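You operate a simulated robot arm through the tools that you are given. There is no shell and no other tool. Be economical: measure what you need, move in short steps, check, and stop when the job is done.

You run a simulated robot arm. Do the job below in one go: nothing can be reset, and whatever is moved stays where it is left.

Task
Put things in order on the top of the white bench. At the end: the green filter from the top of the white bench stands on top of the carton (marked "HOSE CLIPS"); the black filter stands where the green filter stood; the blue nut stands where the black filter stood; the silver padlock stands where the blue nut stood; whatever was shut is shut again. Leave all else as you found it, and nothing knocked over.
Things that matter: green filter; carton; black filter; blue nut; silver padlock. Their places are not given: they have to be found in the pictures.

It is judged by the outcome, as a careful person would: the job done as asked, and still so three seconds after it is handed in. It fails if anything else is knocked over, pushed out of place, dropped, spilled or broken.

Robot
A 6-joint arm with a two-finger parallel gripper, fixed in place. Base frame: the origin is at the foot of the arm, x ahead of it, y to its left, z up; the work surface is at about z = 900. Units: mm, degrees, N and s.
With the tool pointing down near the work surface it reaches from about 240 to 640 mm from the base axis. Its first joint turns from -66.0 to 66.0 degrees. Payload 2.7 kg.
The tool frame sits at the grasp point between the pads (the TCP): z along the fingers, y along the line on which they close. The tips reach 23 mm beyond it. Largest opening 94 mm; finger width 38, thickness 10; the body of the gripper, 54 by 96 mm, starts 39 mm behind the TCP.
Orientation is that of the tool frame in the base frame, as [roll, pitch, yaw] about the fixed x, y, z axes, in that order (R = Rz(yaw) Ry(pitch) Rx(roll)). With the fingers straight down and closing along the base's y, the tool's x points along the base's -x, its y along +y and its z along -z.

Tools
- The arm moves only by the tool send_rows. Its argument "series" is a list that holds one entry, the list of rows, each a list of 7 numbers: the shift along the base's x, y, z in mm, then the turn, a rotation vector about the base's x, y, z in degrees, then the opening, from 0 (shut) to 1 (fully open). In form: [[[dx, dy, dz, wx, wy, wz, gripper], ...]]. A call has 1 to 8 rows; each row is the pose to reach, as a shift and turn from the pose commanded when the call began. A row lasts 0.2 s, in which the tool goes at most 50 mm and 8.6 degrees; a call with a longer step from one row to the next is refused whole, and so is a gripper value outside its range. A pose out of reach is approached as far as the arm can. The call stops where the force on the tool passes 40 N (or 10 N more than at its start, if that is more) or the arm is blocked; 0.2 s more then pass. The fingers move at their own pace (about 45 mm/s each) and stop on an object; they squeeze with about 40 N. The grip force told is the motor's: it shows also when the fingers shut on nothing. Time passes only in rows, and 0.2 s behind the last, so rows that repeat a pose let the fingers close. It gives the time, the measured TCP pose, the force on the tool (base axes), the opening and the grip force at its end, in the units of the frame above (readings bear some noise).
- Cameras (640 x 400 px; columns grow to the right, rows downward): "scene" is fixed at [95.5, -441.6, 1414.7]; the picture's right is [0.66, -0.75, 0.00], its down [-0.39, -0.35, -0.85] and it looks along [0.64, 0.56, -0.53] (base axes); focal length 214 px, centre (320, 200). "wrist" rides on the gripper at [-39, 0, -44] in the tool frame; the picture's right is [0.00, -1.00, 0.00], its down [0.97, 0.00, -0.24] and it looks along [0.24, 0.00, 0.97] (tool axes); focal length 218 px, centre (320, 200).
- get_image(camera): a new picture of that camera. The clock stands still meanwhile.
- measure_at(camera, pixels): there is no depth. For up to 12 entries [column, row, z] of the newest picture of that camera ("zoom" is the newest enlarged one), the place [x, y] in the base frame at which the ray of that pixel passes the height z, good to about 2 mm, but the place of the scene camera against the robot may be out by one fixed shift of up to 12 mm in any direction. The clock stands still meanwhile.
- inspect(camera, box): a new picture of the part [left, top, right, bottom] of that camera's present view, enlarged. The clock stands still meanwhile.
- hand_in(): hands the job in; it is judged then, once.

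Keep the steps short. Do not move on a guess: measure, check each grasp and each placing, and mend mistakes. In all there are 80 turns and 34 pictures (those below and enlarged ones count). Leave the gripper open and the arm clear of the work at the hand-in unless told otherwise, and finish with a single line.

The tools are called after ">>>" as name(argument=value, ...) on one line, values as JSON. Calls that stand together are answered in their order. send_rows: Moves the arm, as the interface text tells. Its arguments: {"type":"object","properties":{"series":{"type":"array","items":{"type":"array","items":{"type":"array","items":{"type":"number"}}}}},"required":["series"]} The other tools are called the same way: get_image (camera) takes a picture; measure_at (camera, pixels) gives the place at which the rays of pixels pass given heights; inspect (camera, box) takes an enlarged picture of a part of a camera's view; hand_in () hands the job in.

At the start:

```text
time_s: 0.0
ee_pos: [352.5, -66.8, 1311.1]
ee_rot: [180.0, 0.1, -180.0]
contact_force: [0.8, -1.6, -0.3]
finger_gap: 94.1
gripper_force: 0.0
```

scene: 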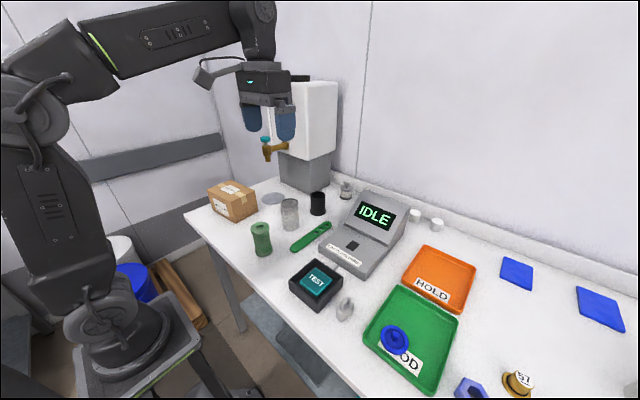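
wrist: 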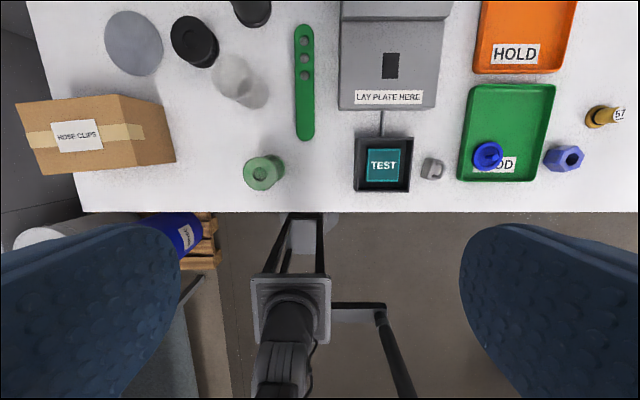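

I see the carton at about (232,200), the green filter at (261,238), the black filter at (317,203), a clear filter, the silver padlock at (345,308) and the blue nut at (470,388). I will enlarge both views to check them.

>>> inspect(camera="scene", box=[190, 160, 390, 285])

>>> inspect(camera="scene", box=[300, 240, 556, 400])

>>> inspect(camera="wrist", box=[0, 0, 320, 200])

>>> inspect(camera="wrist", box=[320, 0, 640, 200])

```text
3.20 times, centred on (290, 222) of scene
```

zoom: 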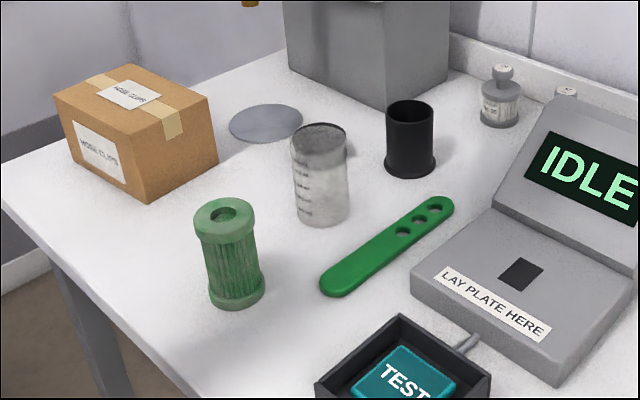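

```text
2.50 times, centred on (428, 320) of scene
```

zoom: 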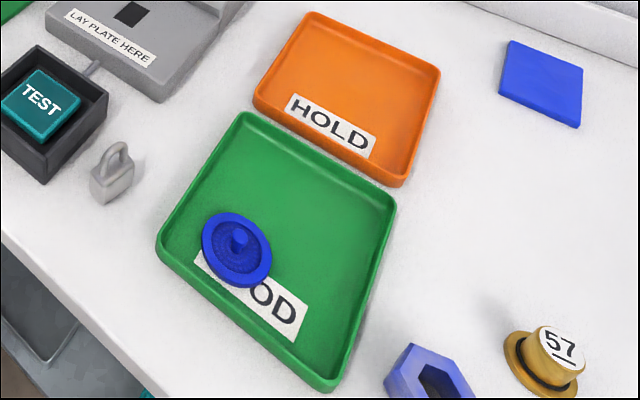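

```text
2.00 times, centred on (160, 100) of wrist
```

zoom: 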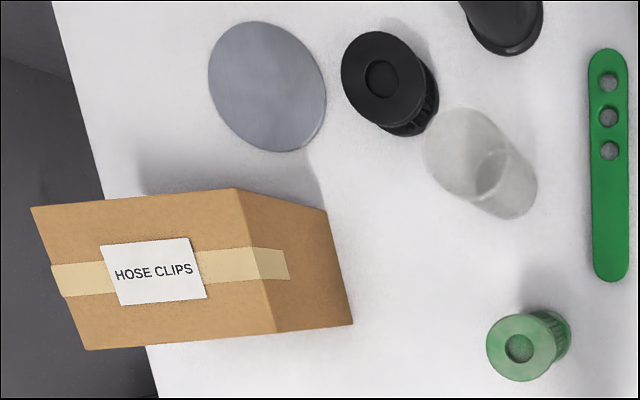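

```text
2.00 times, centred on (480, 100) of wrist
```

zoom: 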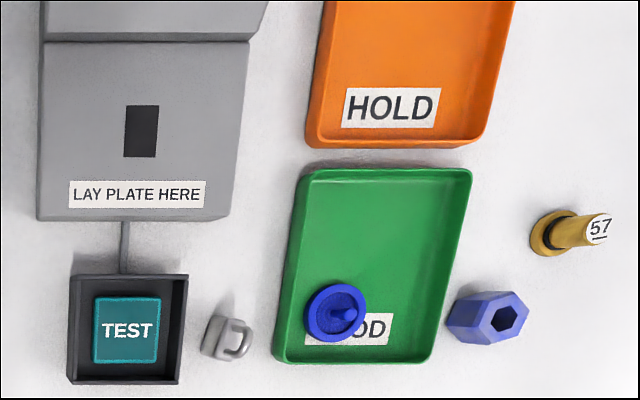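

A second dark object stands at (250,10) in the wrist view. The ribbed black filter is the one at wrist (195,40), and in the scene view it is mostly hidden behind the clear beaker. I will measure rough places of everything.

>>> measure_at(camera="wrist", pixels=[[263, 172, 900], [263, 172, 970], [195, 42, 900], [195, 42, 970], [565, 158, 900], [565, 158, 930], [432, 169, 900], [75, 137, 980], [235, 80, 980], [250, 10, 980], [135, 43, 900]])

>>> measure_at(camera="scene", pixels=[[263, 254, 900], [260, 227, 970], [317, 213, 900], [290, 226, 900], [345, 316, 900], [236, 221, 900], [258, 209, 900], [262, 192, 960], [257, 191, 980], [207, 188, 980], [207, 188, 960], [317, 193, 970]])

```text
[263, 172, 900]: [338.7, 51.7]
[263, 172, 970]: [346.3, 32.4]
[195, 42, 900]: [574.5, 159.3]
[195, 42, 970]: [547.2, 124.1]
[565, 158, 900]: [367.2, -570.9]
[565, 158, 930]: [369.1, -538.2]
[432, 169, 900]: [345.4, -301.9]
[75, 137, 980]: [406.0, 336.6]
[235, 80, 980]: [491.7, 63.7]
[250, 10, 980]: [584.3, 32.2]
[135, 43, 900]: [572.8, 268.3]
```

```text
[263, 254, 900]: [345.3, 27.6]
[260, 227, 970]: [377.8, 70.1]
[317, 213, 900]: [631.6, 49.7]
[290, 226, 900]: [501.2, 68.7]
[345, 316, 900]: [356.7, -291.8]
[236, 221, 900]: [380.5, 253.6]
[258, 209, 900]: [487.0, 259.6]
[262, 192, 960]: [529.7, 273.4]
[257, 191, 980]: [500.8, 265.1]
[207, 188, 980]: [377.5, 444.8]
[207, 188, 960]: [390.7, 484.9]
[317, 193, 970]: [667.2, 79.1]
```

Next I move over the filters, at height 1251, for a better view from above.

>>> send_rows(series=[[[30, 45, -20, 0, 0, 0, 1], [60, 90, -40, 0, 0, 0, 1], [90, 135, -60, 0, 0, 0, 1], [110, 170, -60, 0, 0, 0, 1], [110, 170, -60, 0, 0, 0, 1]]])

>>> get_image(camera="wrist")

```text
refused: row 1 steps farther than a row can; nothing moved
```

```text
27 pictures are left
```

wrist: 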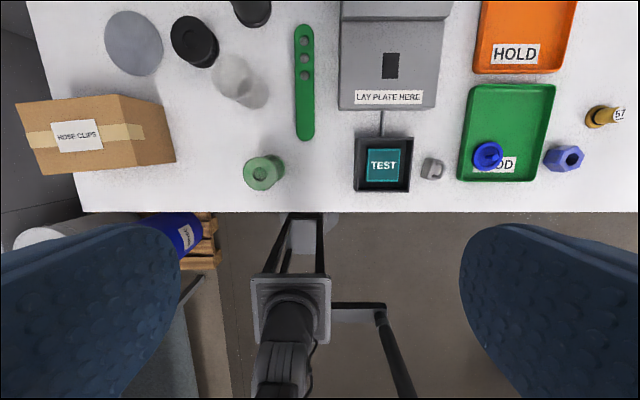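

The call was refused because a step was too long (57 mm). I repeat it with shorter steps.

>>> send_rows(series=[[[22, 34, -15, 0, 0, 0, 1], [44, 68, -30, 0, 0, 0, 1], [66, 102, -45, 0, 0, 0, 1], [88, 136, -60, 0, 0, 0, 1], [110, 170, -60, 0, 0, 0, 1], [110, 170, -60, 0, 0, 0, 1]]])

>>> get_image(camera="wrist")

```text
time_s: 1.4
ee_pos: [461.8, 101.2, 1252.3]
ee_rot: [-180.0, 0.1, 179.9]
contact_force: [-0.3, 0.1, -0.2]
finger_gap: 94.1
gripper_force: 0.1
```

```text
26 pictures are left
```

wrist: 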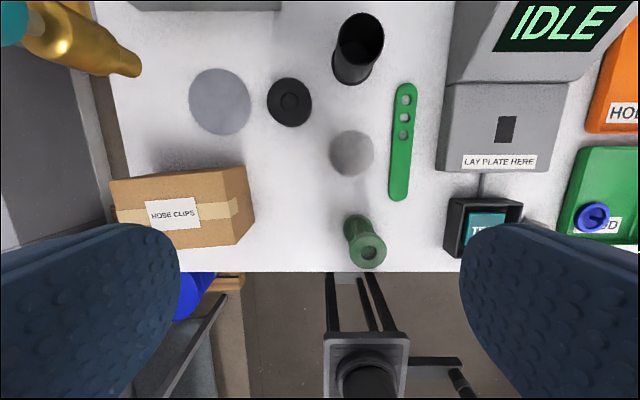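

The view is good. I enlarge the part holding the filters and the carton.

>>> inspect(camera="wrist", box=[230, 60, 486, 220])

>>> measure_at(camera="wrist", pixels=[[369, 253, 960], [369, 253, 980], [290, 102, 900], [290, 102, 940], [290, 102, 960], [110, 181, 980], [245, 166, 980], [234, 246, 980], [116, 256, 980], [254, 214, 900], [352, 152, 980], [356, 50, 960]])

>>> inspect(camera="wrist", box=[300, 190, 428, 270])

```text
2.50 times, centred on (358, 140) of wrist
```

zoom: 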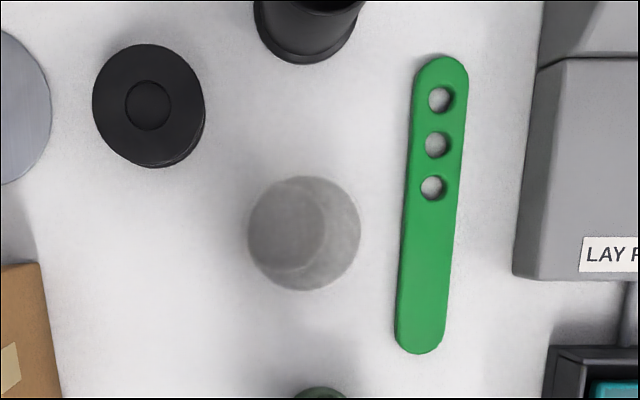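

```text
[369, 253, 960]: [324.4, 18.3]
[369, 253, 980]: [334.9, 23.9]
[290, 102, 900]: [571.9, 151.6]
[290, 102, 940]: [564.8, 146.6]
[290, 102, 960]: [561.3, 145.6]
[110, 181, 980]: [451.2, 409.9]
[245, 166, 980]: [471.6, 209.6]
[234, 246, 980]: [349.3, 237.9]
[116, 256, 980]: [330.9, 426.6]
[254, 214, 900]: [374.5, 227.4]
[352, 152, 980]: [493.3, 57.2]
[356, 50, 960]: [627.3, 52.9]
```

```text
5.00 times, centred on (364, 230) of wrist
```

zoom: 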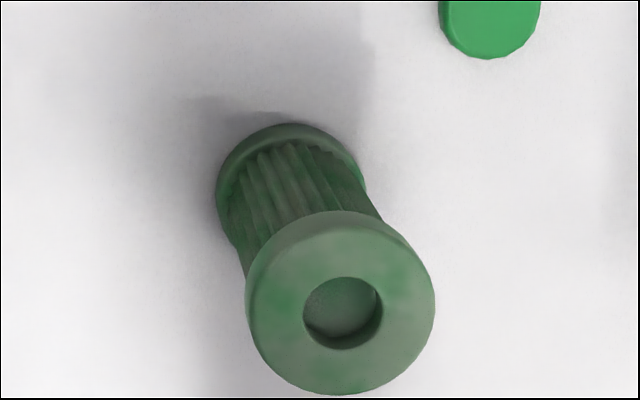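

The two views put the green filter's top near (349,31) at z≈1003. The black filter's top is near (567,148) at z≈935. I enlarge the carton next.

>>> inspect(camera="wrist", box=[96, 140, 288, 260])

```text
3.33 times, centred on (192, 200) of wrist
```

zoom: 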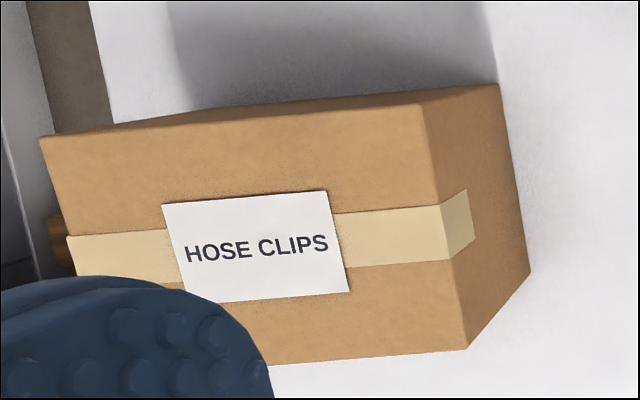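

Results: carton top z≈996, corners about (467,235), (453,396) and (358,227), centre about (406,311). The green filter is about 57 wide at its top flange, which runs z 985–1003. I move above it, staying high.

>>> send_rows(series=[[[-28, -18, -30, 0, 0, 0, 1], [-56, -36, -60, 0, 0, 0, 1], [-84, -54, -90, 0, 0, 0, 1], [-113, -71, -120, 0, 0, 0, 1], [-113, -71, -135, 0, 0, 0, 1], [-113, -71, -135, 0, 0, 0, 1]]])

>>> get_image(camera="wrist")

```text
time_s: 2.8
ee_pos: [348.7, 30.8, 1117.0]
ee_rot: [179.9, 0.1, 180.0]
contact_force: [0.0, 0.2, 0.0]
finger_gap: 94.1
gripper_force: 0.1
```

```text
22 pictures are left
```

wrist: 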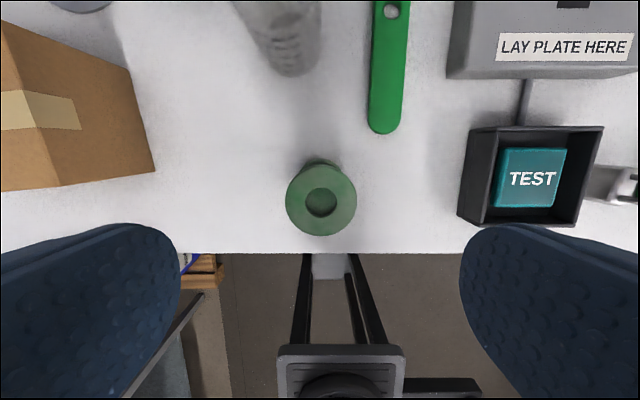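

The filter top centre is at (321,202), which gives (347,30), so I am nearly right over it. I go down to TCP z≈985, with the gripper body 21 mm above the filter, and close.

>>> send_rows(series=[[[-1, -1, -45, 0, 0, 0, 1], [-1, -1, -90, 0, 0, 0, 1], [-1, -1, -115, 0, 0, 0, 1], [-1, -1, -132, 0, 0, 0, 1], [-1, -1, -132, 0, 0, 0, 1]]])

>>> send_rows(series=[[[0, 0, 0, 0, 0, 0, 0.5], [0, 0, 0, 0, 0, 0, 0.5], [0, 0, 0, 0, 0, 0, 0.5], [0, 0, 0, 0, 0, 0, 0.5]]])

>>> send_rows(series=[[[0, 0, 0, 0, 0, 0, 0.5], [0, 0, 0, 0, 0, 0, 0.5], [0, 0, 0, 0, 0, 0, 0.5]]])

```text
time_s: 4.0
ee_pos: [348.3, 29.1, 984.2]
ee_rot: [179.9, 0.0, 180.0]
contact_force: [-0.9, 0.5, -0.6]
finger_gap: 93.9
gripper_force: 0.0
```

```text
time_s: 5.0
ee_pos: [348.3, 29.8, 984.8]
ee_rot: [-179.9, 0.0, -180.0]
contact_force: [0.6, -0.5, -0.9]
finger_gap: 54.7
gripper_force: 40.2
```

```text
time_s: 5.8
ee_pos: [347.4, 29.4, 984.0]
ee_rot: [-180.0, 0.0, 180.0]
contact_force: [0.0, 0.0, -0.2]
finger_gap: 55.1
gripper_force: 40.2
```

It is gripped at 55 mm with 40 N. The green filter's place is (347.5, 29.5). I lift it straight up.

>>> send_rows(series=[[[0, 0, 15, 0, 0, 0, 0.45], [0, 0, 45, 0, 0, 0, 0.45], [0, 0, 85, 0, 0, 0, 0.45], [0, 0, 125, 0, 0, 0, 0.45], [0, 0, 160, 0, 0, 0, 0.45], [0, 0, 160, 0, 0, 0, 0.45]]])

>>> get_image(camera="scene")

```text
time_s: 7.2
ee_pos: [348.1, 30.0, 1143.8]
ee_rot: [-180.0, -0.1, 180.0]
contact_force: [1.0, -0.3, -0.5]
finger_gap: 54.9
gripper_force: 40.0
```

```text
21 pictures are left
```

scene: 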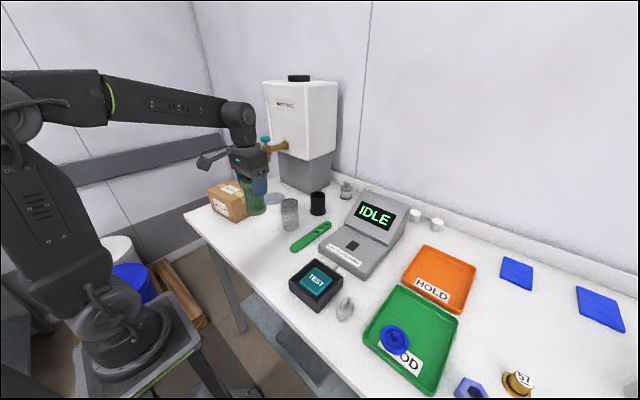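

It is held upright. I carry it sideways to above the carton centre (406,311).

>>> send_rows(series=[[[8, 40, 0, 0, 0, 0, 0.45], [16, 80, 0, 0, 0, 0, 0.45], [24, 120, 0, 0, 0, 0, 0.45], [32, 160, 0, 0, 0, 0, 0.45], [40, 200, 0, 0, 0, 0, 0.45], [48, 240, 0, 0, 0, 0, 0.45], [58, 280, 0, 0, 0, 0, 0.45], [58, 280, 0, 0, 0, 0, 0.45]]])

>>> get_image(camera="wrist")

```text
time_s: 9.0
ee_pos: [406.0, 308.8, 1144.6]
ee_rot: [180.0, 0.0, -180.0]
contact_force: [0.9, 0.2, -0.7]
finger_gap: 54.9
gripper_force: 40.0
```

```text
20 pictures are left
```

wrist: 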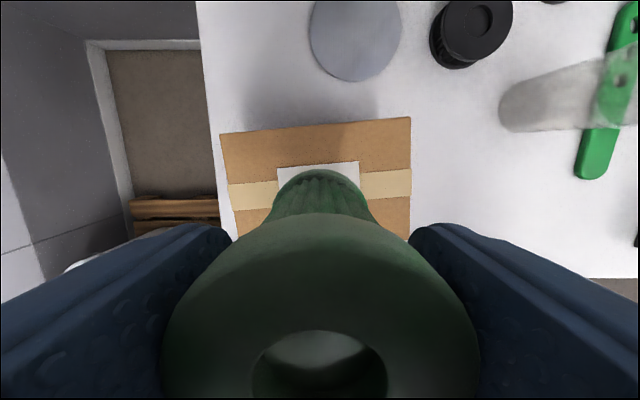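

The carton's edges agree with the earlier measurement. I lower the filter; it should touch at about −63 mm. I stop a little short, then go down in small steps watching the force.

>>> send_rows(series=[[[0, 2, -25, 0, 0, 0, 0.45], [0, 2, -45, 0, 0, 0, 0.45], [0, 2, -55, 0, 0, 0, 0.45], [0, 2, -58, 0, 0, 0, 0.45], [0, 2, -58, 0, 0, 0, 0.45]]])

>>> send_rows(series=[[[0, 0, -1, 0, 0, 0, 0.45], [0, 0, -2, 0, 0, 0, 0.45], [0, 0, -3, 0, 0, 0, 0.45], [0, 0, -3, 0, 0, 0, 0.45]]])

```text
time_s: 10.2
ee_pos: [406.0, 312.6, 1085.8]
ee_rot: [-180.0, 0.0, -179.9]
contact_force: [-0.4, 0.7, -0.3]
finger_gap: 54.8
gripper_force: 39.6
```

```text
time_s: 11.2
ee_pos: [404.9, 311.7, 1085.1]
ee_rot: [180.0, 0.1, 180.0]
contact_force: [-3.4, -1.1, 7.3]
finger_gap: 55.0
gripper_force: 40.0
```

The upward force of 7 N shows it is standing on the carton. I open slowly.

>>> send_rows(series=[[[0, 0, 1, 0, 0, 0, 0.55], [0, 0, 1, 0, 0, 0, 0.65], [0, 0, 1, 0, 0, 0, 0.8], [0, 0, 1, 0, 0, 0, 0.95], [0, 0, 1, 0, 0, 0, 1], [0, 0, 1, 0, 0, 0, 1]]])

>>> send_rows(series=[[[0, 0, 15, 0, 0, 0, 1], [0, 0, 50, 0, 0, 0, 1], [0, 0, 95, 0, 0, 0, 1], [0, 0, 130, 0, 0, 0, 1], [0, 0, 130, 0, 0, 0, 1]]])

>>> get_image(camera="wrist")

```text
time_s: 12.6
ee_pos: [407.3, 311.5, 1084.1]
ee_rot: [179.9, 0.0, 179.9]
contact_force: [0.6, -0.5, 0.3]
finger_gap: 94.1
gripper_force: 0.0
```

```text
time_s: 13.8
ee_pos: [407.6, 311.5, 1212.9]
ee_rot: [-180.0, 0.0, 180.0]
contact_force: [0.1, -0.6, 0.0]
finger_gap: 94.0
gripper_force: 0.0
```

```text
19 pictures are left
```

wrist: 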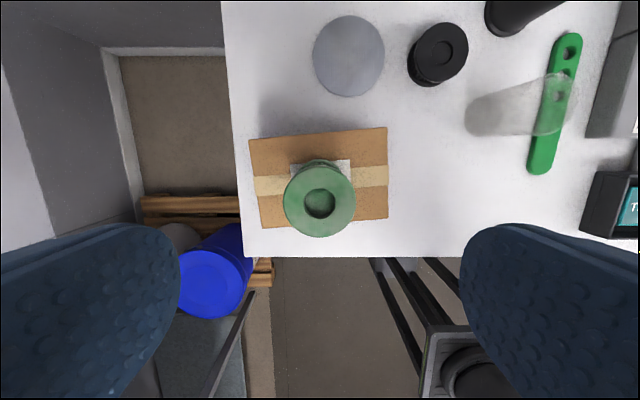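

The green filter stands on the carton. Next is the black filter: I move sideways first to stay clear of the tap, then forward and down.

>>> send_rows(series=[[[0, -41, 0, 0, 0, 0, 1], [0, -82, 0, 0, 0, 0, 1], [0, -123, 0, 0, 0, 0, 1], [0, -163, 0, 0, 0, 0, 1], [30, -163, -30, 0, 0, 0, 1], [60, -163, -60, 0, 0, 0, 1], [90, -163, -90, 0, 0, 0, 1], [90, -163, -90, 0, 0, 0, 1]]])

>>> send_rows(series=[[[35, 0, -20, 0, 0, 0, 1], [50, 0, -40, 0, 0, 0, 1], [50, 0, -60, 0, 0, 0, 1], [50, 0, -60, 0, 0, 0, 1]]])

>>> get_image(camera="wrist")

>>> get_image(camera="scene")

```text
time_s: 15.6
ee_pos: [496.2, 148.3, 1124.8]
ee_rot: [180.0, -0.1, 180.0]
contact_force: [0.5, 0.1, -0.4]
finger_gap: 94.0
gripper_force: 0.1
```

```text
time_s: 16.6
ee_pos: [546.6, 148.2, 1065.9]
ee_rot: [-179.9, 0.0, -180.0]
contact_force: [-0.1, -0.5, 0.3]
finger_gap: 94.0
gripper_force: 0.1
```

```text
18 pictures are left
```

wrist: 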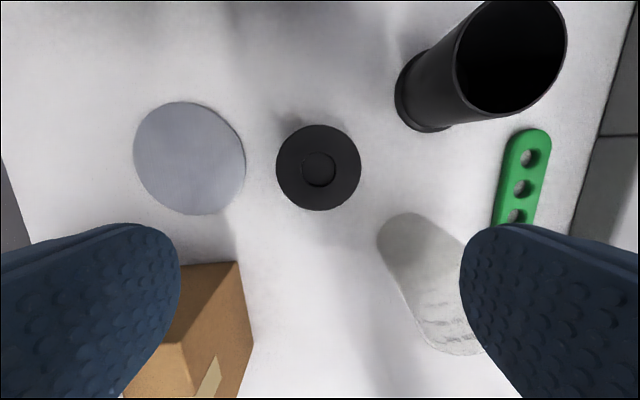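

```text
17 pictures are left
```

scene: 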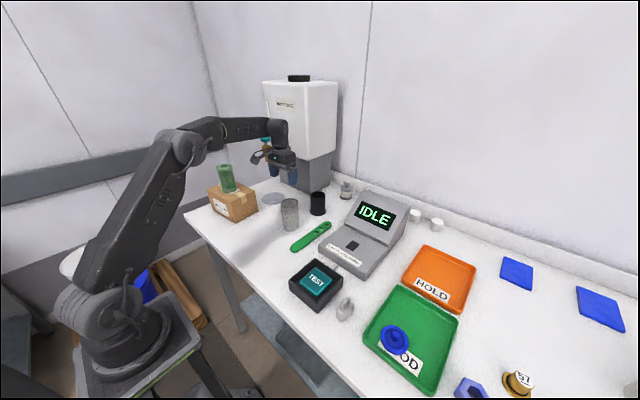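

The black filter centre is at (318,168), which gives about (568.5,149), and it is 68 mm wide. I move over it with the opening at 0.92, then descend to TCP z≈929.

>>> send_rows(series=[[[22, 1, -20, 0, 0, 0, 0.92], [22, 1, -60, 0, 0, 0, 0.92], [22, 1, -95, 0, 0, 0, 0.92], [22, 1, -120, 0, 0, 0, 0.92], [22, 1, -137, 0, 0, 0, 0.92], [22, 1, -137, 0, 0, 0, 0.92]]])

>>> get_image(camera="wrist")

```text
time_s: 18.0
ee_pos: [567.8, 149.1, 926.1]
ee_rot: [-180.0, 0.0, -180.0]
contact_force: [0.9, 0.6, 0.5]
finger_gap: 86.6
gripper_force: 0.0
```

```text
16 pictures are left
```

wrist: 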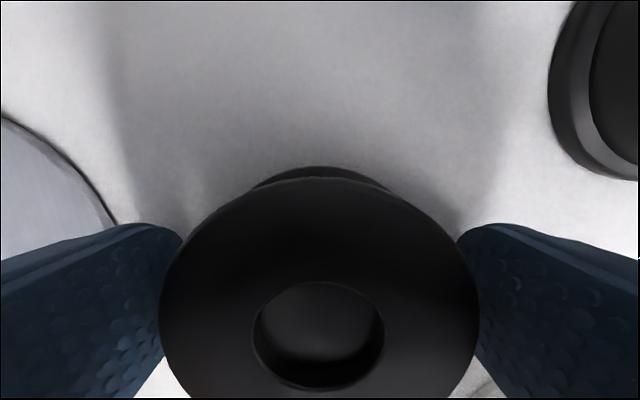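

The filter is centred between the fingers. I close.

>>> send_rows(series=[[[0, 0, 1, 0, 0, 0, 0.6], [0, 0, 1, 0, 0, 0, 0.6], [0, 0, 1, 0, 0, 0, 0.6], [0, 0, 1, 0, 0, 0, 0.6]]])

>>> send_rows(series=[[[0, 0, 20, 0, 0, 0, 0.6], [0, 0, 60, 0, 0, 0, 0.6], [0, 0, 105, 0, 0, 0, 0.6], [0, 0, 140, 0, 0, 0, 0.6], [-45, 0, 150, 0, 0, 0, 0.6], [-90, 0, 160, 0, 0, 0, 0.6], [-90, 0, 160, 0, 0, 0, 0.6]]])

>>> get_image(camera="wrist")

```text
time_s: 19.0
ee_pos: [567.3, 151.1, 928.3]
ee_rot: [-180.0, 0.0, 180.0]
contact_force: [-0.3, 0.3, -0.1]
finger_gap: 68.5
gripper_force: 40.7
```

```text
time_s: 20.6
ee_pos: [477.5, 149.9, 1088.7]
ee_rot: [-180.0, 0.0, -180.0]
contact_force: [-0.9, -0.7, -0.5]
finger_gap: 68.4
gripper_force: 40.7
```

```text
15 pictures are left
```

wrist: 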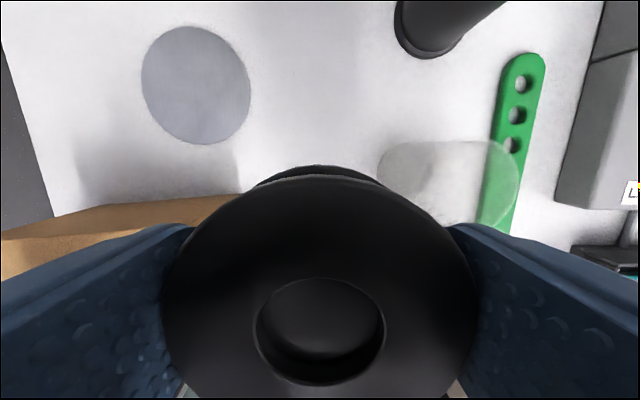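

The black filter is held at 68.5 mm. Its place is (568.5,150). I carry it at height to above (347.5,29.5) and lower it part way.

>>> send_rows(series=[[[-32, -30, 0, 0, 0, 0, 0.6], [-64, -60, 0, 0, 0, 0, 0.6], [-96, -90, 0, 0, 0, 0, 0.6], [-131, -120, 0, 0, 0, 0, 0.6], [-131, -120, -45, 0, 0, 0, 0.6], [-131, -120, -90, 0, 0, 0, 0.6], [-131, -120, -130, 0, 0, 0, 0.6], [-131, -120, -130, 0, 0, 0, 0.6]]])

>>> send_rows(series=[[[0, 0, -15, 0, 0, 0, 0.6], [0, 0, -26, 0, 0, 0, 0.6], [0, 0, -27, 0, 0, 0, 0.6], [0, 0, -27, 0, 0, 0, 0.6]]])

```text
time_s: 22.4
ee_pos: [347.2, 29.7, 957.6]
ee_rot: [180.0, 0.0, 180.0]
contact_force: [-0.1, -0.7, 0.7]
finger_gap: 68.2
gripper_force: 40.7
```

```text
time_s: 23.4
ee_pos: [347.2, 29.7, 931.5]
ee_rot: [180.0, 0.0, 180.0]
contact_force: [-0.1, -0.8, -0.5]
finger_gap: 68.4
gripper_force: 39.4
```

It is not touching yet (z 931, gripped at about 928). I go down in small steps.

>>> send_rows(series=[[[0, 0, -1, 0, 0, 0, 0.6], [0, 0, -2, 0, 0, 0, 0.6], [0, 0, -3, 0, 0, 0, 0.6], [0, 0, -3, 0, 0, 0, 0.6]]])

```text
time_s: 24.4
ee_pos: [346.3, 29.1, 927.5]
ee_rot: [-180.0, 0.0, -179.9]
contact_force: [0.5, -0.1, -0.6]
finger_gap: 68.3
gripper_force: 40.1
```

>>> send_rows(series=[[[0, 0, -1, 0, 0, 0, 0.6], [0, 0, -1.5, 0, 0, 0, 0.6], [0, 0, -1.5, 0, 0, 0, 0.6]]])

```text
time_s: 25.2
ee_pos: [347.2, 29.5, 927.8]
ee_rot: [-179.9, 0.1, -180.0]
contact_force: [-2.6, -0.4, 9.7]
finger_gap: 68.3
gripper_force: 39.7
```

It has touched the bench (9.7 N). I release it slowly, then rise straight up.

>>> send_rows(series=[[[0, 0, 1, 0, 0, 0, 0.75], [0, 0, 1, 0, 0, 0, 0.8], [0, 0, 1, 0, 0, 0, 0.9], [0, 0, 1, 0, 0, 0, 1], [0, 0, 1, 0, 0, 0, 1]]])

>>> send_rows(series=[[[0, 0, 15, 0, 0, 0, 1], [0, 0, 55, 0, 0, 0, 1], [0, 0, 100, 0, 0, 0, 1], [0, 0, 145, 0, 0, 0, 1], [0, 0, 190, 0, 0, 0, 1], [0, 0, 230, 0, 0, 0, 1], [0, 0, 270, 0, 0, 0, 1], [0, 0, 270, 0, 0, 0, 1]]])

>>> get_image(camera="wrist")

```text
time_s: 26.4
ee_pos: [347.5, 29.8, 926.7]
ee_rot: [179.9, 0.0, 180.0]
contact_force: [-0.7, 0.5, -0.2]
finger_gap: 93.9
gripper_force: 0.1
```

```text
time_s: 28.2
ee_pos: [347.7, 30.1, 1198.5]
ee_rot: [180.0, -0.1, -179.9]
contact_force: [0.3, 0.5, -0.3]
finger_gap: 94.0
gripper_force: 0.0
```

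```text
14 pictures are left
```

wrist: 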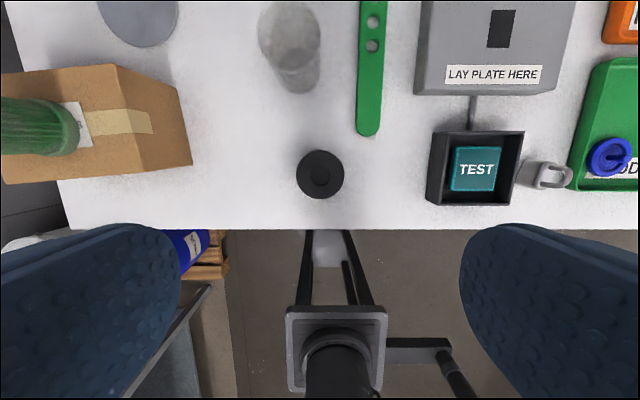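

The black filter stands at (348,30). Now I travel to the right-hand end for the blue nut.

>>> send_rows(series=[[[0, -48, 0, 0, 0, 0, 1], [0, -96, 0, 0, 0, 0, 1], [0, -144, 0, 0, 0, 0, 1], [0, -192, 0, 0, 0, 0, 1], [0, -240, 0, 0, 0, 0, 1], [0, -288, 0, 0, 0, 0, 1], [0, -336, 0, 0, 0, 0, 1], [0, -384, 0, 0, 0, 0, 1]]])

>>> send_rows(series=[[[0, -40, -25, 0, 0, 0, 1], [0, -80, -50, 0, 0, 0, 1], [0, -100, -70, 0, 0, 0, 1], [0, -100, -70, 0, 0, 0, 1]]])

>>> get_image(camera="wrist")

```text
time_s: 30.0
ee_pos: [347.2, -354.1, 1199.3]
ee_rot: [-180.0, 0.0, 179.9]
contact_force: [0.1, -0.3, 0.3]
finger_gap: 93.9
gripper_force: 0.0
```

```text
time_s: 31.0
ee_pos: [347.8, -454.5, 1127.9]
ee_rot: [179.9, 0.0, -180.0]
contact_force: [0.5, 0.0, -0.1]
finger_gap: 94.0
gripper_force: 0.0
```

```text
13 pictures are left
```

wrist: 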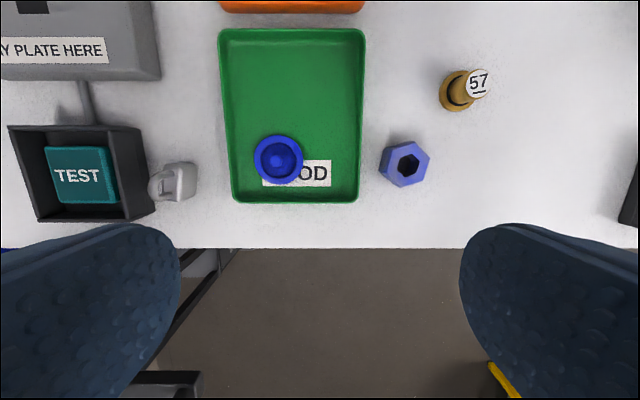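

The nut is at (405,164). I enlarge it and the padlock.

>>> inspect(camera="wrist", box=[350, 120, 478, 200])

>>> inspect(camera="wrist", box=[110, 140, 238, 220])

```text
5.00 times, centred on (414, 160) of wrist
```

zoom: 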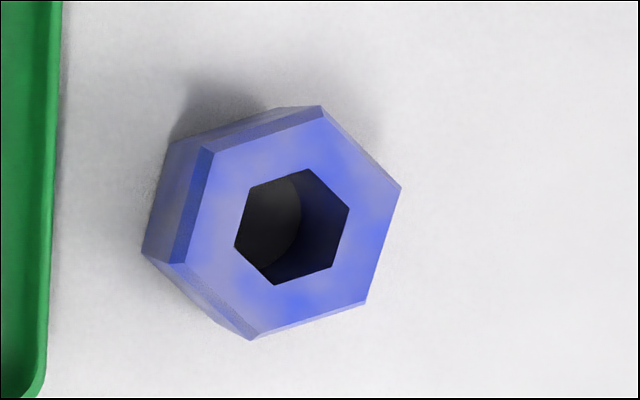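

```text
5.00 times, centred on (174, 180) of wrist
```

zoom: 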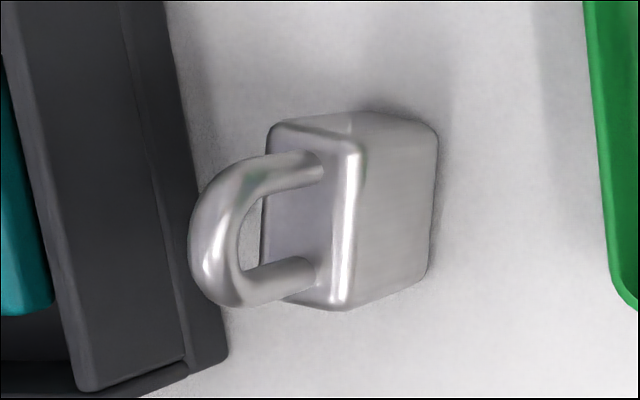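

The nut's top centre comes to about (367,-549), z≈935, about 41 mm across the flats. The tray wall is only some 20 mm to its left. So I will grip it on the flats that face nearly along x, which means turning the tool by about −75°. I turn now, still high, and measure again.

>>> send_rows(series=[[[0, -10, 0, 0, 0, -8.5, 1], [0, -20, 0, 0, 0, -17, 1], [0, -30, 0, 0, 0, -25.5, 1], [0, -40, 0, 0, 0, -34, 1], [0, -45, 0, 0, 0, -42.5, 1], [0, -45, 0, 0, 0, -51, 1], [0, -45, 0, 0, 0, -59.5, 1], [0, -45, 0, 0, 0, -68, 1]]])

>>> send_rows(series=[[[0, 0, -10, 0, 0, -6.7, 1], [19, -20, -20, 0, 0, -6.7, 1], [19, -20, -20, 0, 0, -6.7, 1]]])

>>> get_image(camera="wrist")

```text
time_s: 32.8
ee_pos: [338.5, -490.2, 1122.2]
ee_rot: [180.0, 0.0, 111.9]
contact_force: [-1.0, 0.9, 0.3]
finger_gap: 94.3
gripper_force: 0.0
out of reach, approached as far as the arm can: row 4, 5, 6, 7, 8
```

```text
time_s: 33.6
ee_pos: [345.8, -496.0, 1095.8]
ee_rot: [-180.0, 0.0, 105.4]
contact_force: [0.5, -0.2, -0.6]
finger_gap: 93.9
gripper_force: 0.0
out of reach, approached as far as the arm can: row 2, 3
```

```text
10 pictures are left
```

wrist: 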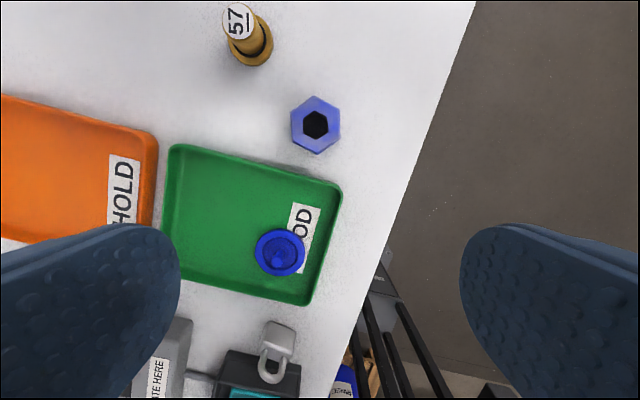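

Straight down, the arm cannot reach that far. I will tilt the tool about the finger-closing axis so the fingers point outward, and keep that tilt until the nut is released. First I measure the nut and the padlock from this view.

>>> measure_at(camera="wrist", pixels=[[315, 124, 935], [315, 124, 940], [317, 122, 900], [341, 185, 910], [316, 179, 912], [279, 337, 930], [272, 372, 950], [276, 345, 900], [248, 62, 900], [238, 22, 960]])

>>> inspect(camera="wrist", box=[252, 85, 380, 165])

```text
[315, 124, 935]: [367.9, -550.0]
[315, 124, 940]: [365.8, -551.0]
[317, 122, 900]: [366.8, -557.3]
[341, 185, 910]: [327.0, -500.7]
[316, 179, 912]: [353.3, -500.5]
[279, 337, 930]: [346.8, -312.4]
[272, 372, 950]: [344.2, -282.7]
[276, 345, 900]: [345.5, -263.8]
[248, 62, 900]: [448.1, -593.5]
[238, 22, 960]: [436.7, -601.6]
```

```text
5.00 times, centred on (316, 125) of wrist
```

zoom: 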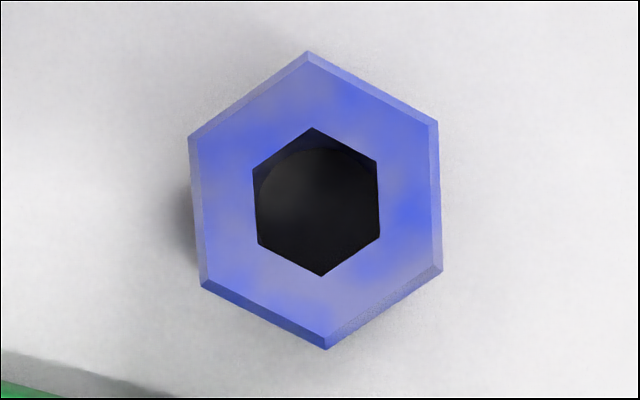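

The nut's centre is at (367.7,-549.5). Its flats ask for +3.5° of yaw. I first go back inward to a reachable pose to settle the commanded pose, and add that yaw.

>>> send_rows(series=[[[-20, 40, -10, 0, 0, 3.5, 1], [-40, 70, -20, 0, 0, 3.5, 1], [-40, 70, -20, 0, 0, 3.5, 1]]])

```text
time_s: 34.4
ee_pos: [306.1, -426.5, 1078.1]
ee_rot: [-179.9, 0.1, 108.9]
contact_force: [-0.5, 1.0, 0.3]
finger_gap: 94.2
gripper_force: 0.0
```

Commands follow the reached pose. Now I tilt 15° outward and move nearer at z≈1000.

>>> send_rows(series=[[[0, 0, -20, -7.1, -2.43, 0, 1], [0, 0, -40, -14.19, -4.86, 0, 1], [13, -26, -60, -14.19, -4.86, 0, 1], [26, -52, -77, -14.19, -4.86, 0, 1], [39, -79, -77, -14.19, -4.86, 0, 1], [39, -79, -77, -14.19, -4.86, 0, 1]]])

>>> send_rows(series=[[[12, -22, 0, 0, 0, 0, 1], [22.5, -44.5, 0, 0, 0, 0, 1], [22.5, -44.5, 0, 0, 0, 0, 1]]])

>>> get_image(camera="wrist")

```text
time_s: 35.8
ee_pos: [345.0, -504.6, 999.9]
ee_rot: [179.9, 14.9, 108.8]
contact_force: [0.8, -0.2, 0.1]
finger_gap: 93.9
gripper_force: 0.0
```

```text
time_s: 36.6
ee_pos: [366.6, -550.1, 999.9]
ee_rot: [-179.9, 15.0, 108.7]
contact_force: [0.6, 0.6, -0.8]
finger_gap: 94.0
gripper_force: 0.1
```

```text
8 pictures are left
```

wrist: 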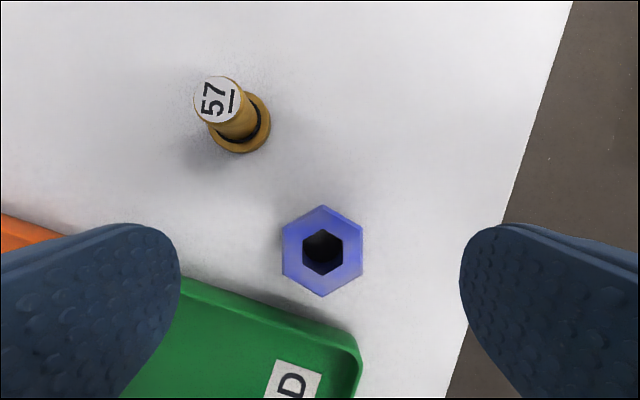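

The nut is centred at (322,251) with its flats upright in the view, and the tray has room. I check its place once more.

>>> measure_at(camera="wrist", pixels=[[322, 251, 935], [322, 251, 938], [358, 352, 912], [185, 280, 912]])

```text
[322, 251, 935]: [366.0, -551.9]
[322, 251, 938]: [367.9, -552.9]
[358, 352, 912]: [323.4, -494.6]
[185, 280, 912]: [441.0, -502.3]
```

I descend to TCP z≈932, so the lowest tip corner is about 904, with the opening at 0.75. Then I close.

>>> send_rows(series=[[[-1, 1, 0, 0, 0, 0, 0.75], [-1, 1, -25, 0, 0, 0, 0.75], [-1, 1, -45, 0, 0, 0, 0.75], [-1, 1, -60, 0, 0, 0, 0.75], [-1, 1, -68, 0, 0, 0, 0.75], [-1, 1, -68, 0, 0, 0, 0.75]]])

>>> send_rows(series=[[[0, 0, 0, 0, 0, 0, 0.35], [0, 0, 0, 0, 0, 0, 0.35], [0, 0, 0, 0, 0, 0, 0.35], [0, 0, 0, 0, 0, 0, 0.35], [0, 0, 0, 0, 0, 0, 0.35]]])

```text
time_s: 38.0
ee_pos: [366.6, -548.9, 930.0]
ee_rot: [-180.0, 15.0, 108.9]
contact_force: [0.3, -0.7, 0.5]
finger_gap: 70.2
gripper_force: 0.1
```

```text
time_s: 39.2
ee_pos: [366.8, -548.3, 929.9]
ee_rot: [180.0, 15.0, 108.9]
contact_force: [-1.2, -0.1, 0.0]
finger_gap: 45.5
gripper_force: 39.7
```

The fingers hold the nut at 45.5 mm with 40 N. I lift straight up, then come inward, keeping the tilt.

>>> send_rows(series=[[[0, 0, 12, 0, 0, 0, 0.35], [0, 0, 45, 0, 0, 0, 0.35], [-10, 20, 85, 0, 0, 0, 0.35], [-25, 50, 115, 0, 0, 0, 0.35], [-40, 85, 140, 0, 0, 0, 0.35], [-50, 130, 155, 0, 0, 0, 0.35], [-50, 130, 155, 0, 0, 0, 0.35]]])

>>> get_image(camera="wrist")

```text
time_s: 40.8
ee_pos: [316.3, -417.8, 1086.5]
ee_rot: [180.0, 15.0, 108.7]
contact_force: [-0.2, 0.8, -3.4]
finger_gap: 45.6
gripper_force: 39.8
```

```text
7 pictures are left
```

wrist: 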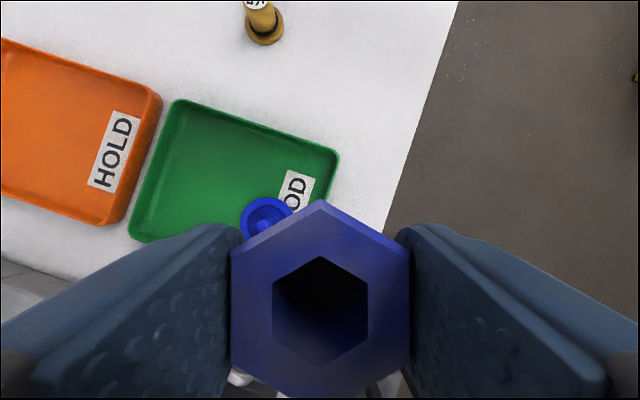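

The nut is held level. I carry it left while turning the tool back about the vertical.

>>> send_rows(series=[[[0, 45, 0, 0, 0, 8.5, 0.35], [0, 90, 0, 0, 0, 17, 0.35], [0, 135, 5, 0, 0, 25.5, 0.35], [0, 180, 10, 0, 0, 34, 0.35], [0, 225, 10, 0, 0, 42.5, 0.35], [5, 270, 10, 0, 0, 51, 0.35], [15, 315, 10, 0, 0, 59.5, 0.35], [30, 360, 10, 0, 0, 68, 0.35]]])

>>> send_rows(series=[[[15, 45, 0, 0, 0, 3.1, 0.35], [30, 90, 0, 0, 0, 3.1, 0.35], [45, 135, 0, 0, 0, 3.1, 0.35], [60, 178, 0, 0, 0, 3.1, 0.35], [80, 208, 0, 0, 0, 3.1, 0.35], [125, 208, 0, 0, 0, 3.1, 0.35], [150, 208, 0, 0, 0, 3.1, 0.35], [150, 208, 0, 0, 0, 3.1, 0.35]]])

```text
time_s: 42.6
ee_pos: [346.7, -57.7, 1093.8]
ee_rot: [179.9, 15.1, 177.0]
contact_force: [0.9, 0.5, -3.2]
finger_gap: 45.8
gripper_force: 40.4
```

```text
time_s: 44.4
ee_pos: [496.7, 149.9, 1095.7]
ee_rot: [179.9, 15.0, 179.9]
contact_force: [-1.1, 0.3, -3.0]
finger_gap: 45.8
gripper_force: 39.6
```

I go forward and down above the black filter's old place (568.5,150).

>>> send_rows(series=[[[35, 0, -25, 0, 0, 0, 0.35], [70, 0, -55, 0, 0, 0, 0.35], [70, 0, -95, 0, 0, 0, 0.35], [70, 0, -130, 0, 0, 0, 0.35], [70, 0, -155, 0, 0, 0, 0.35], [70, 0, -162, 0, 0, 0, 0.35], [70, 0, -162, 0, 0, 0, 0.35]]])

>>> send_rows(series=[[[0, 0, -1, 0, 0, 0, 0.35], [0, 0, -2, 0, 0, 0, 0.35], [0, 0, -3, 0, 0, 0, 0.35], [0, 0, -3, 0, 0, 0, 0.35]]])

```text
time_s: 46.0
ee_pos: [568.1, 149.7, 933.4]
ee_rot: [179.9, 15.0, 180.0]
contact_force: [0.3, -0.4, -2.9]
finger_gap: 45.3
gripper_force: 39.9
```

```text
time_s: 47.0
ee_pos: [567.2, 150.1, 931.1]
ee_rot: [180.0, 15.0, 179.8]
contact_force: [0.4, -0.7, -2.8]
finger_gap: 46.0
gripper_force: 39.7
```

>>> send_rows(series=[[[0, 0, -1, 0, 0, 0, 0.35], [0, 0, -1.7, 0, 0, 0, 0.35], [0, 0, -1.7, 0, 0, 0, 0.35]]])

```text
time_s: 47.8
ee_pos: [567.5, 149.5, 929.5]
ee_rot: [179.8, 15.1, 179.9]
contact_force: [-4.8, -1.0, 12.1]
finger_gap: 45.5
gripper_force: 40.5
```

It has touched down (12 N). I release, rise straight up and look.

>>> send_rows(series=[[[0, 0, 1, 0, 0, 0, 0.55], [0, 0, 1, 0, 0, 0, 0.65], [0, 0, 1, 0, 0, 0, 0.75], [0, 0, 1, 0, 0, 0, 0.85], [0, 0, 1, 0, 0, 0, 0.85]]])

>>> send_rows(series=[[[0, 0, 15, 0, 0, 0, 0.85], [0, 0, 50, 0, 0, 0, 0.9], [0, 0, 90, 0, 0, 0, 1], [-15, 0, 130, 0, 0, 0, 1], [-40, 0, 165, 0, 0, 0, 1], [-80, 0, 170, 0, 0, 0, 1], [-80, 0, 170, 0, 0, 0, 1]]])

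>>> get_image(camera="wrist")

```text
time_s: 49.0
ee_pos: [567.4, 150.0, 930.3]
ee_rot: [-180.0, 15.0, 179.9]
contact_force: [0.0, 0.0, -0.3]
finger_gap: 80.0
gripper_force: 0.0
```

```text
time_s: 50.6
ee_pos: [487.4, 149.1, 1100.8]
ee_rot: [-180.0, 15.0, 179.9]
contact_force: [0.1, 0.6, 0.6]
finger_gap: 94.1
gripper_force: 0.1
```

```text
6 pictures are left
```

wrist: 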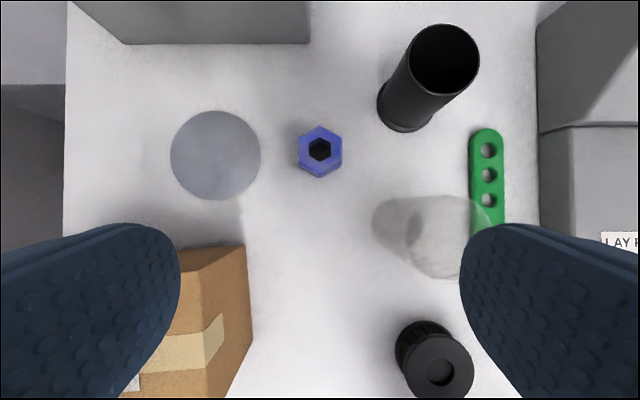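

The nut stands in the black filter's old place. I check its position by measuring, and start travelling to the padlock, which earlier views put at about (346,-289) with its thin side turned about 12° from y.

>>> measure_at(camera="wrist", pixels=[[320, 151, 933], [440, 370, 935], [319, 150, 930]])

>>> send_rows(series=[[[-40, -25, 0, 0, 0, 0, 1], [-80, -50, 0, 0, 0, 0, 1], [-115, -80, 0, 0, 0, 0, 1], [-142, -120, 0, 0, 0, 0, 1], [-147, -168, 0, 0, 0, 0, 1], [-147, -216, 0, 0, 0, 0, 1], [-147, -264, 0, 0, 0, 0, 1], [-147, -312, 0, 0, 0, 0, 1]]])

>>> send_rows(series=[[[0, -45, 0, 0, 0, 0, 1], [0, -90, 0, 0, 0, 0, 1], [0, -127, -20, 0, 0, -6, 1], [0, -127, -50, 0, 0, -12, 1], [0, -127, -50, 0, 0, -12, 1]]])

>>> get_image(camera="wrist")

```text
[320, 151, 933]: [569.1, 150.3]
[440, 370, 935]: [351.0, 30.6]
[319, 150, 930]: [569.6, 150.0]
```

```text
time_s: 52.4
ee_pos: [340.7, -161.7, 1099.4]
ee_rot: [179.9, 15.0, 180.0]
contact_force: [0.2, 0.2, -0.9]
finger_gap: 93.9
gripper_force: 0.0
```

```text
time_s: 53.6
ee_pos: [340.3, -289.3, 1049.4]
ee_rot: [179.9, 15.0, 167.9]
contact_force: [0.1, -0.4, -0.4]
finger_gap: 94.3
gripper_force: 0.1
```

```text
5 pictures are left
```

wrist: 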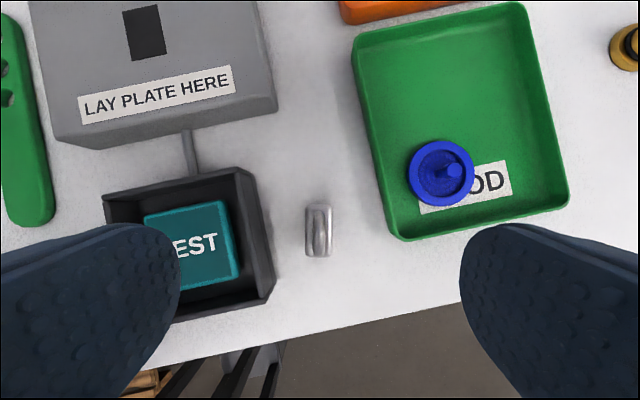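

The padlock at (318,231) lines up with the tool now. I measure its edges.

>>> inspect(camera="wrist", box=[256, 190, 384, 270])

>>> measure_at(camera="wrist", pixels=[[318.5, 231, 931], [318.5, 231, 915], [306, 231, 931], [331, 231, 931], [318.5, 205, 931], [318.5, 257, 931], [270, 290, 940], [386, 231, 912]])

```text
5.00 times, centred on (320, 230) of wrist
```

zoom: 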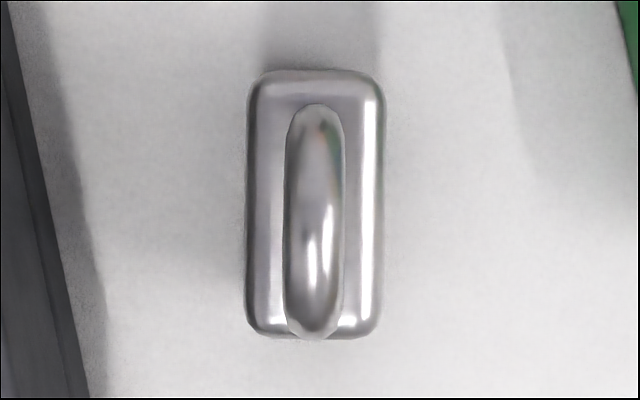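

```text
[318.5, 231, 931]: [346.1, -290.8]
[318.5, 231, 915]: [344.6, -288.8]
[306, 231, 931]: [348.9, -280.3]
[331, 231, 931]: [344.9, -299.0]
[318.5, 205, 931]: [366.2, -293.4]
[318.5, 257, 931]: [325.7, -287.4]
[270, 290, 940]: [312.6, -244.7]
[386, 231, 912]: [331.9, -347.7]
```

Its centre is (346,-290.5) and it is about 20 mm thick. I descend with the opening at 0.45 to TCP z≈936. That leaves the gripper body above the shackle top (about 962).

>>> send_rows(series=[[[2, -0.5, -10, 0, 0, 0, 0.45], [2, -0.5, -25, 0, 0, 0, 0.45], [2, -0.5, -40, 0, 0, 0, 0.45], [2, -0.5, -65, 0, 0, 0, 0.45], [2, -0.5, -90, 0, 0, 0, 0.45], [2, -0.5, -106, 0, 0, 0, 0.45], [2, -0.5, -113, 0, 0, 0, 0.45], [2, -0.5, -113, 0, 0, 0, 0.45]]])

>>> send_rows(series=[[[0, 0, 0, 0, 0, 0, 0.1], [0, 0, 0, 0, 0, 0, 0.1], [0, 0, 0, 0, 0, 0, 0.1], [0, 0, 0, 0, 0, 0, 0.1]]])

```text
time_s: 55.4
ee_pos: [342.0, -290.8, 936.7]
ee_rot: [179.9, 15.0, 167.9]
contact_force: [0.0, -0.4, -0.4]
finger_gap: 42.5
gripper_force: 0.0
```

```text
time_s: 56.4
ee_pos: [341.4, -290.1, 937.0]
ee_rot: [180.0, 15.0, 167.9]
contact_force: [-0.5, -0.3, -0.4]
finger_gap: 21.7
gripper_force: 40.2
```

Gripped at 21.7 mm with 40 N. I lift, then turn and carry it toward the nut's old place.

>>> send_rows(series=[[[0, 0, 12, 0, 0, 0, 0.1], [0, 0, 45, 0, 0, 0, 0.1], [0, 0, 90, 0, 0, 0, 0.1], [0, 0, 135, 0, 0, 0, 0.1], [0, 0, 135, 0, 0, 0, 0.1]]])

>>> send_rows(series=[[[-4, -18, 0, 0, 0, -8.43, 0.1], [-8, -36, 0, 0, 0, -16.86, 0.1], [-12, -55, 0, 0, 0, -25.3, 0.1], [-16, -75, 0, 0, 0, -33.7, 0.1], [-20, -95, 0, 0, 0, -42.1, 0.1], [-24, -115, 0, 0, 0, -50.6, 0.1], [-26, -128, 0, 0, 0, -59, 0.1], [-26, -128, 0, 0, 0, -59, 0.1]]])

>>> get_image(camera="wrist")

```text
time_s: 57.6
ee_pos: [343.0, -289.6, 1072.1]
ee_rot: [179.9, 14.9, 167.9]
contact_force: [-0.1, 0.1, -1.5]
finger_gap: 21.6
gripper_force: 40.2
```

```text
time_s: 59.4
ee_pos: [316.6, -419.2, 1071.6]
ee_rot: [-180.0, 15.1, 108.8]
contact_force: [-1.2, 0.0, -0.7]
finger_gap: 21.6
gripper_force: 39.8
```

```text
3 pictures are left
```

wrist: 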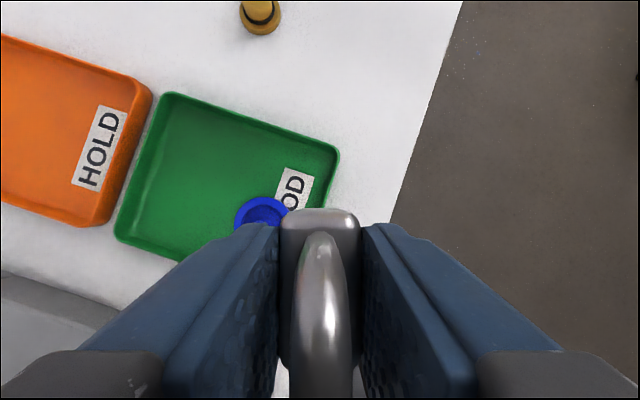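

It is held upright. I move out above the nut's old place and lower part way.

>>> send_rows(series=[[[10, -29, -24, 0, 0, 0, 0.1], [20, -58, -48, 0, 0, 0, 0.1], [30, -86, -71, 0, 0, 0, 0.1], [40, -110, -71, 0, 0, 0, 0.1], [49.7, -127.5, -71, 0, 0, 0, 0.1], [49.7, -127.5, -100, 0, 0, 0, 0.1], [49.7, -127.5, -128, 0, 0, 0, 0.1], [49.7, -127.5, -131, 0, 0, 0, 0.1]]])

>>> send_rows(series=[[[0, 0, -1, 0, 0, 0, 0.1], [0, 0, -2, 0, 0, 0, 0.1], [0, 0, -3, 0, 0, 0, 0.1], [0, 0, -3, 0, 0, 0, 0.1]]])

```text
time_s: 61.2
ee_pos: [364.6, -545.3, 939.4]
ee_rot: [-180.0, 15.0, 108.9]
contact_force: [-0.1, 0.0, -1.0]
finger_gap: 21.9
gripper_force: 40.1
```

```text
time_s: 62.2
ee_pos: [365.9, -544.9, 937.5]
ee_rot: [-180.0, 15.0, 108.9]
contact_force: [1.0, -0.5, -0.4]
finger_gap: 21.7
gripper_force: 39.5
```

>>> send_rows(series=[[[0, 0, -0.8, 0, 0, 0, 0.1], [0, 0, -1.6, 0, 0, 0, 0.1], [0, 0, -1.6, 0, 0, 0, 0.1]]])

```text
time_s: 63.0
ee_pos: [365.9, -545.1, 936.5]
ee_rot: [180.0, 15.1, 108.9]
contact_force: [-0.9, -0.1, 1.6]
finger_gap: 21.8
gripper_force: 40.2
```

A light first touch (1.6 N). I go down 0.7 mm more to seat it.

>>> send_rows(series=[[[0, 0, -0.7, 0, 0, 0, 0.1], [0, 0, -0.7, 0, 0, 0, 0.1]]])

```text
time_s: 63.6
ee_pos: [366.5, -546.1, 936.3]
ee_rot: [179.9, 15.1, 108.9]
contact_force: [-0.5, 0.6, 6.0]
finger_gap: 21.6
gripper_force: 39.9
```

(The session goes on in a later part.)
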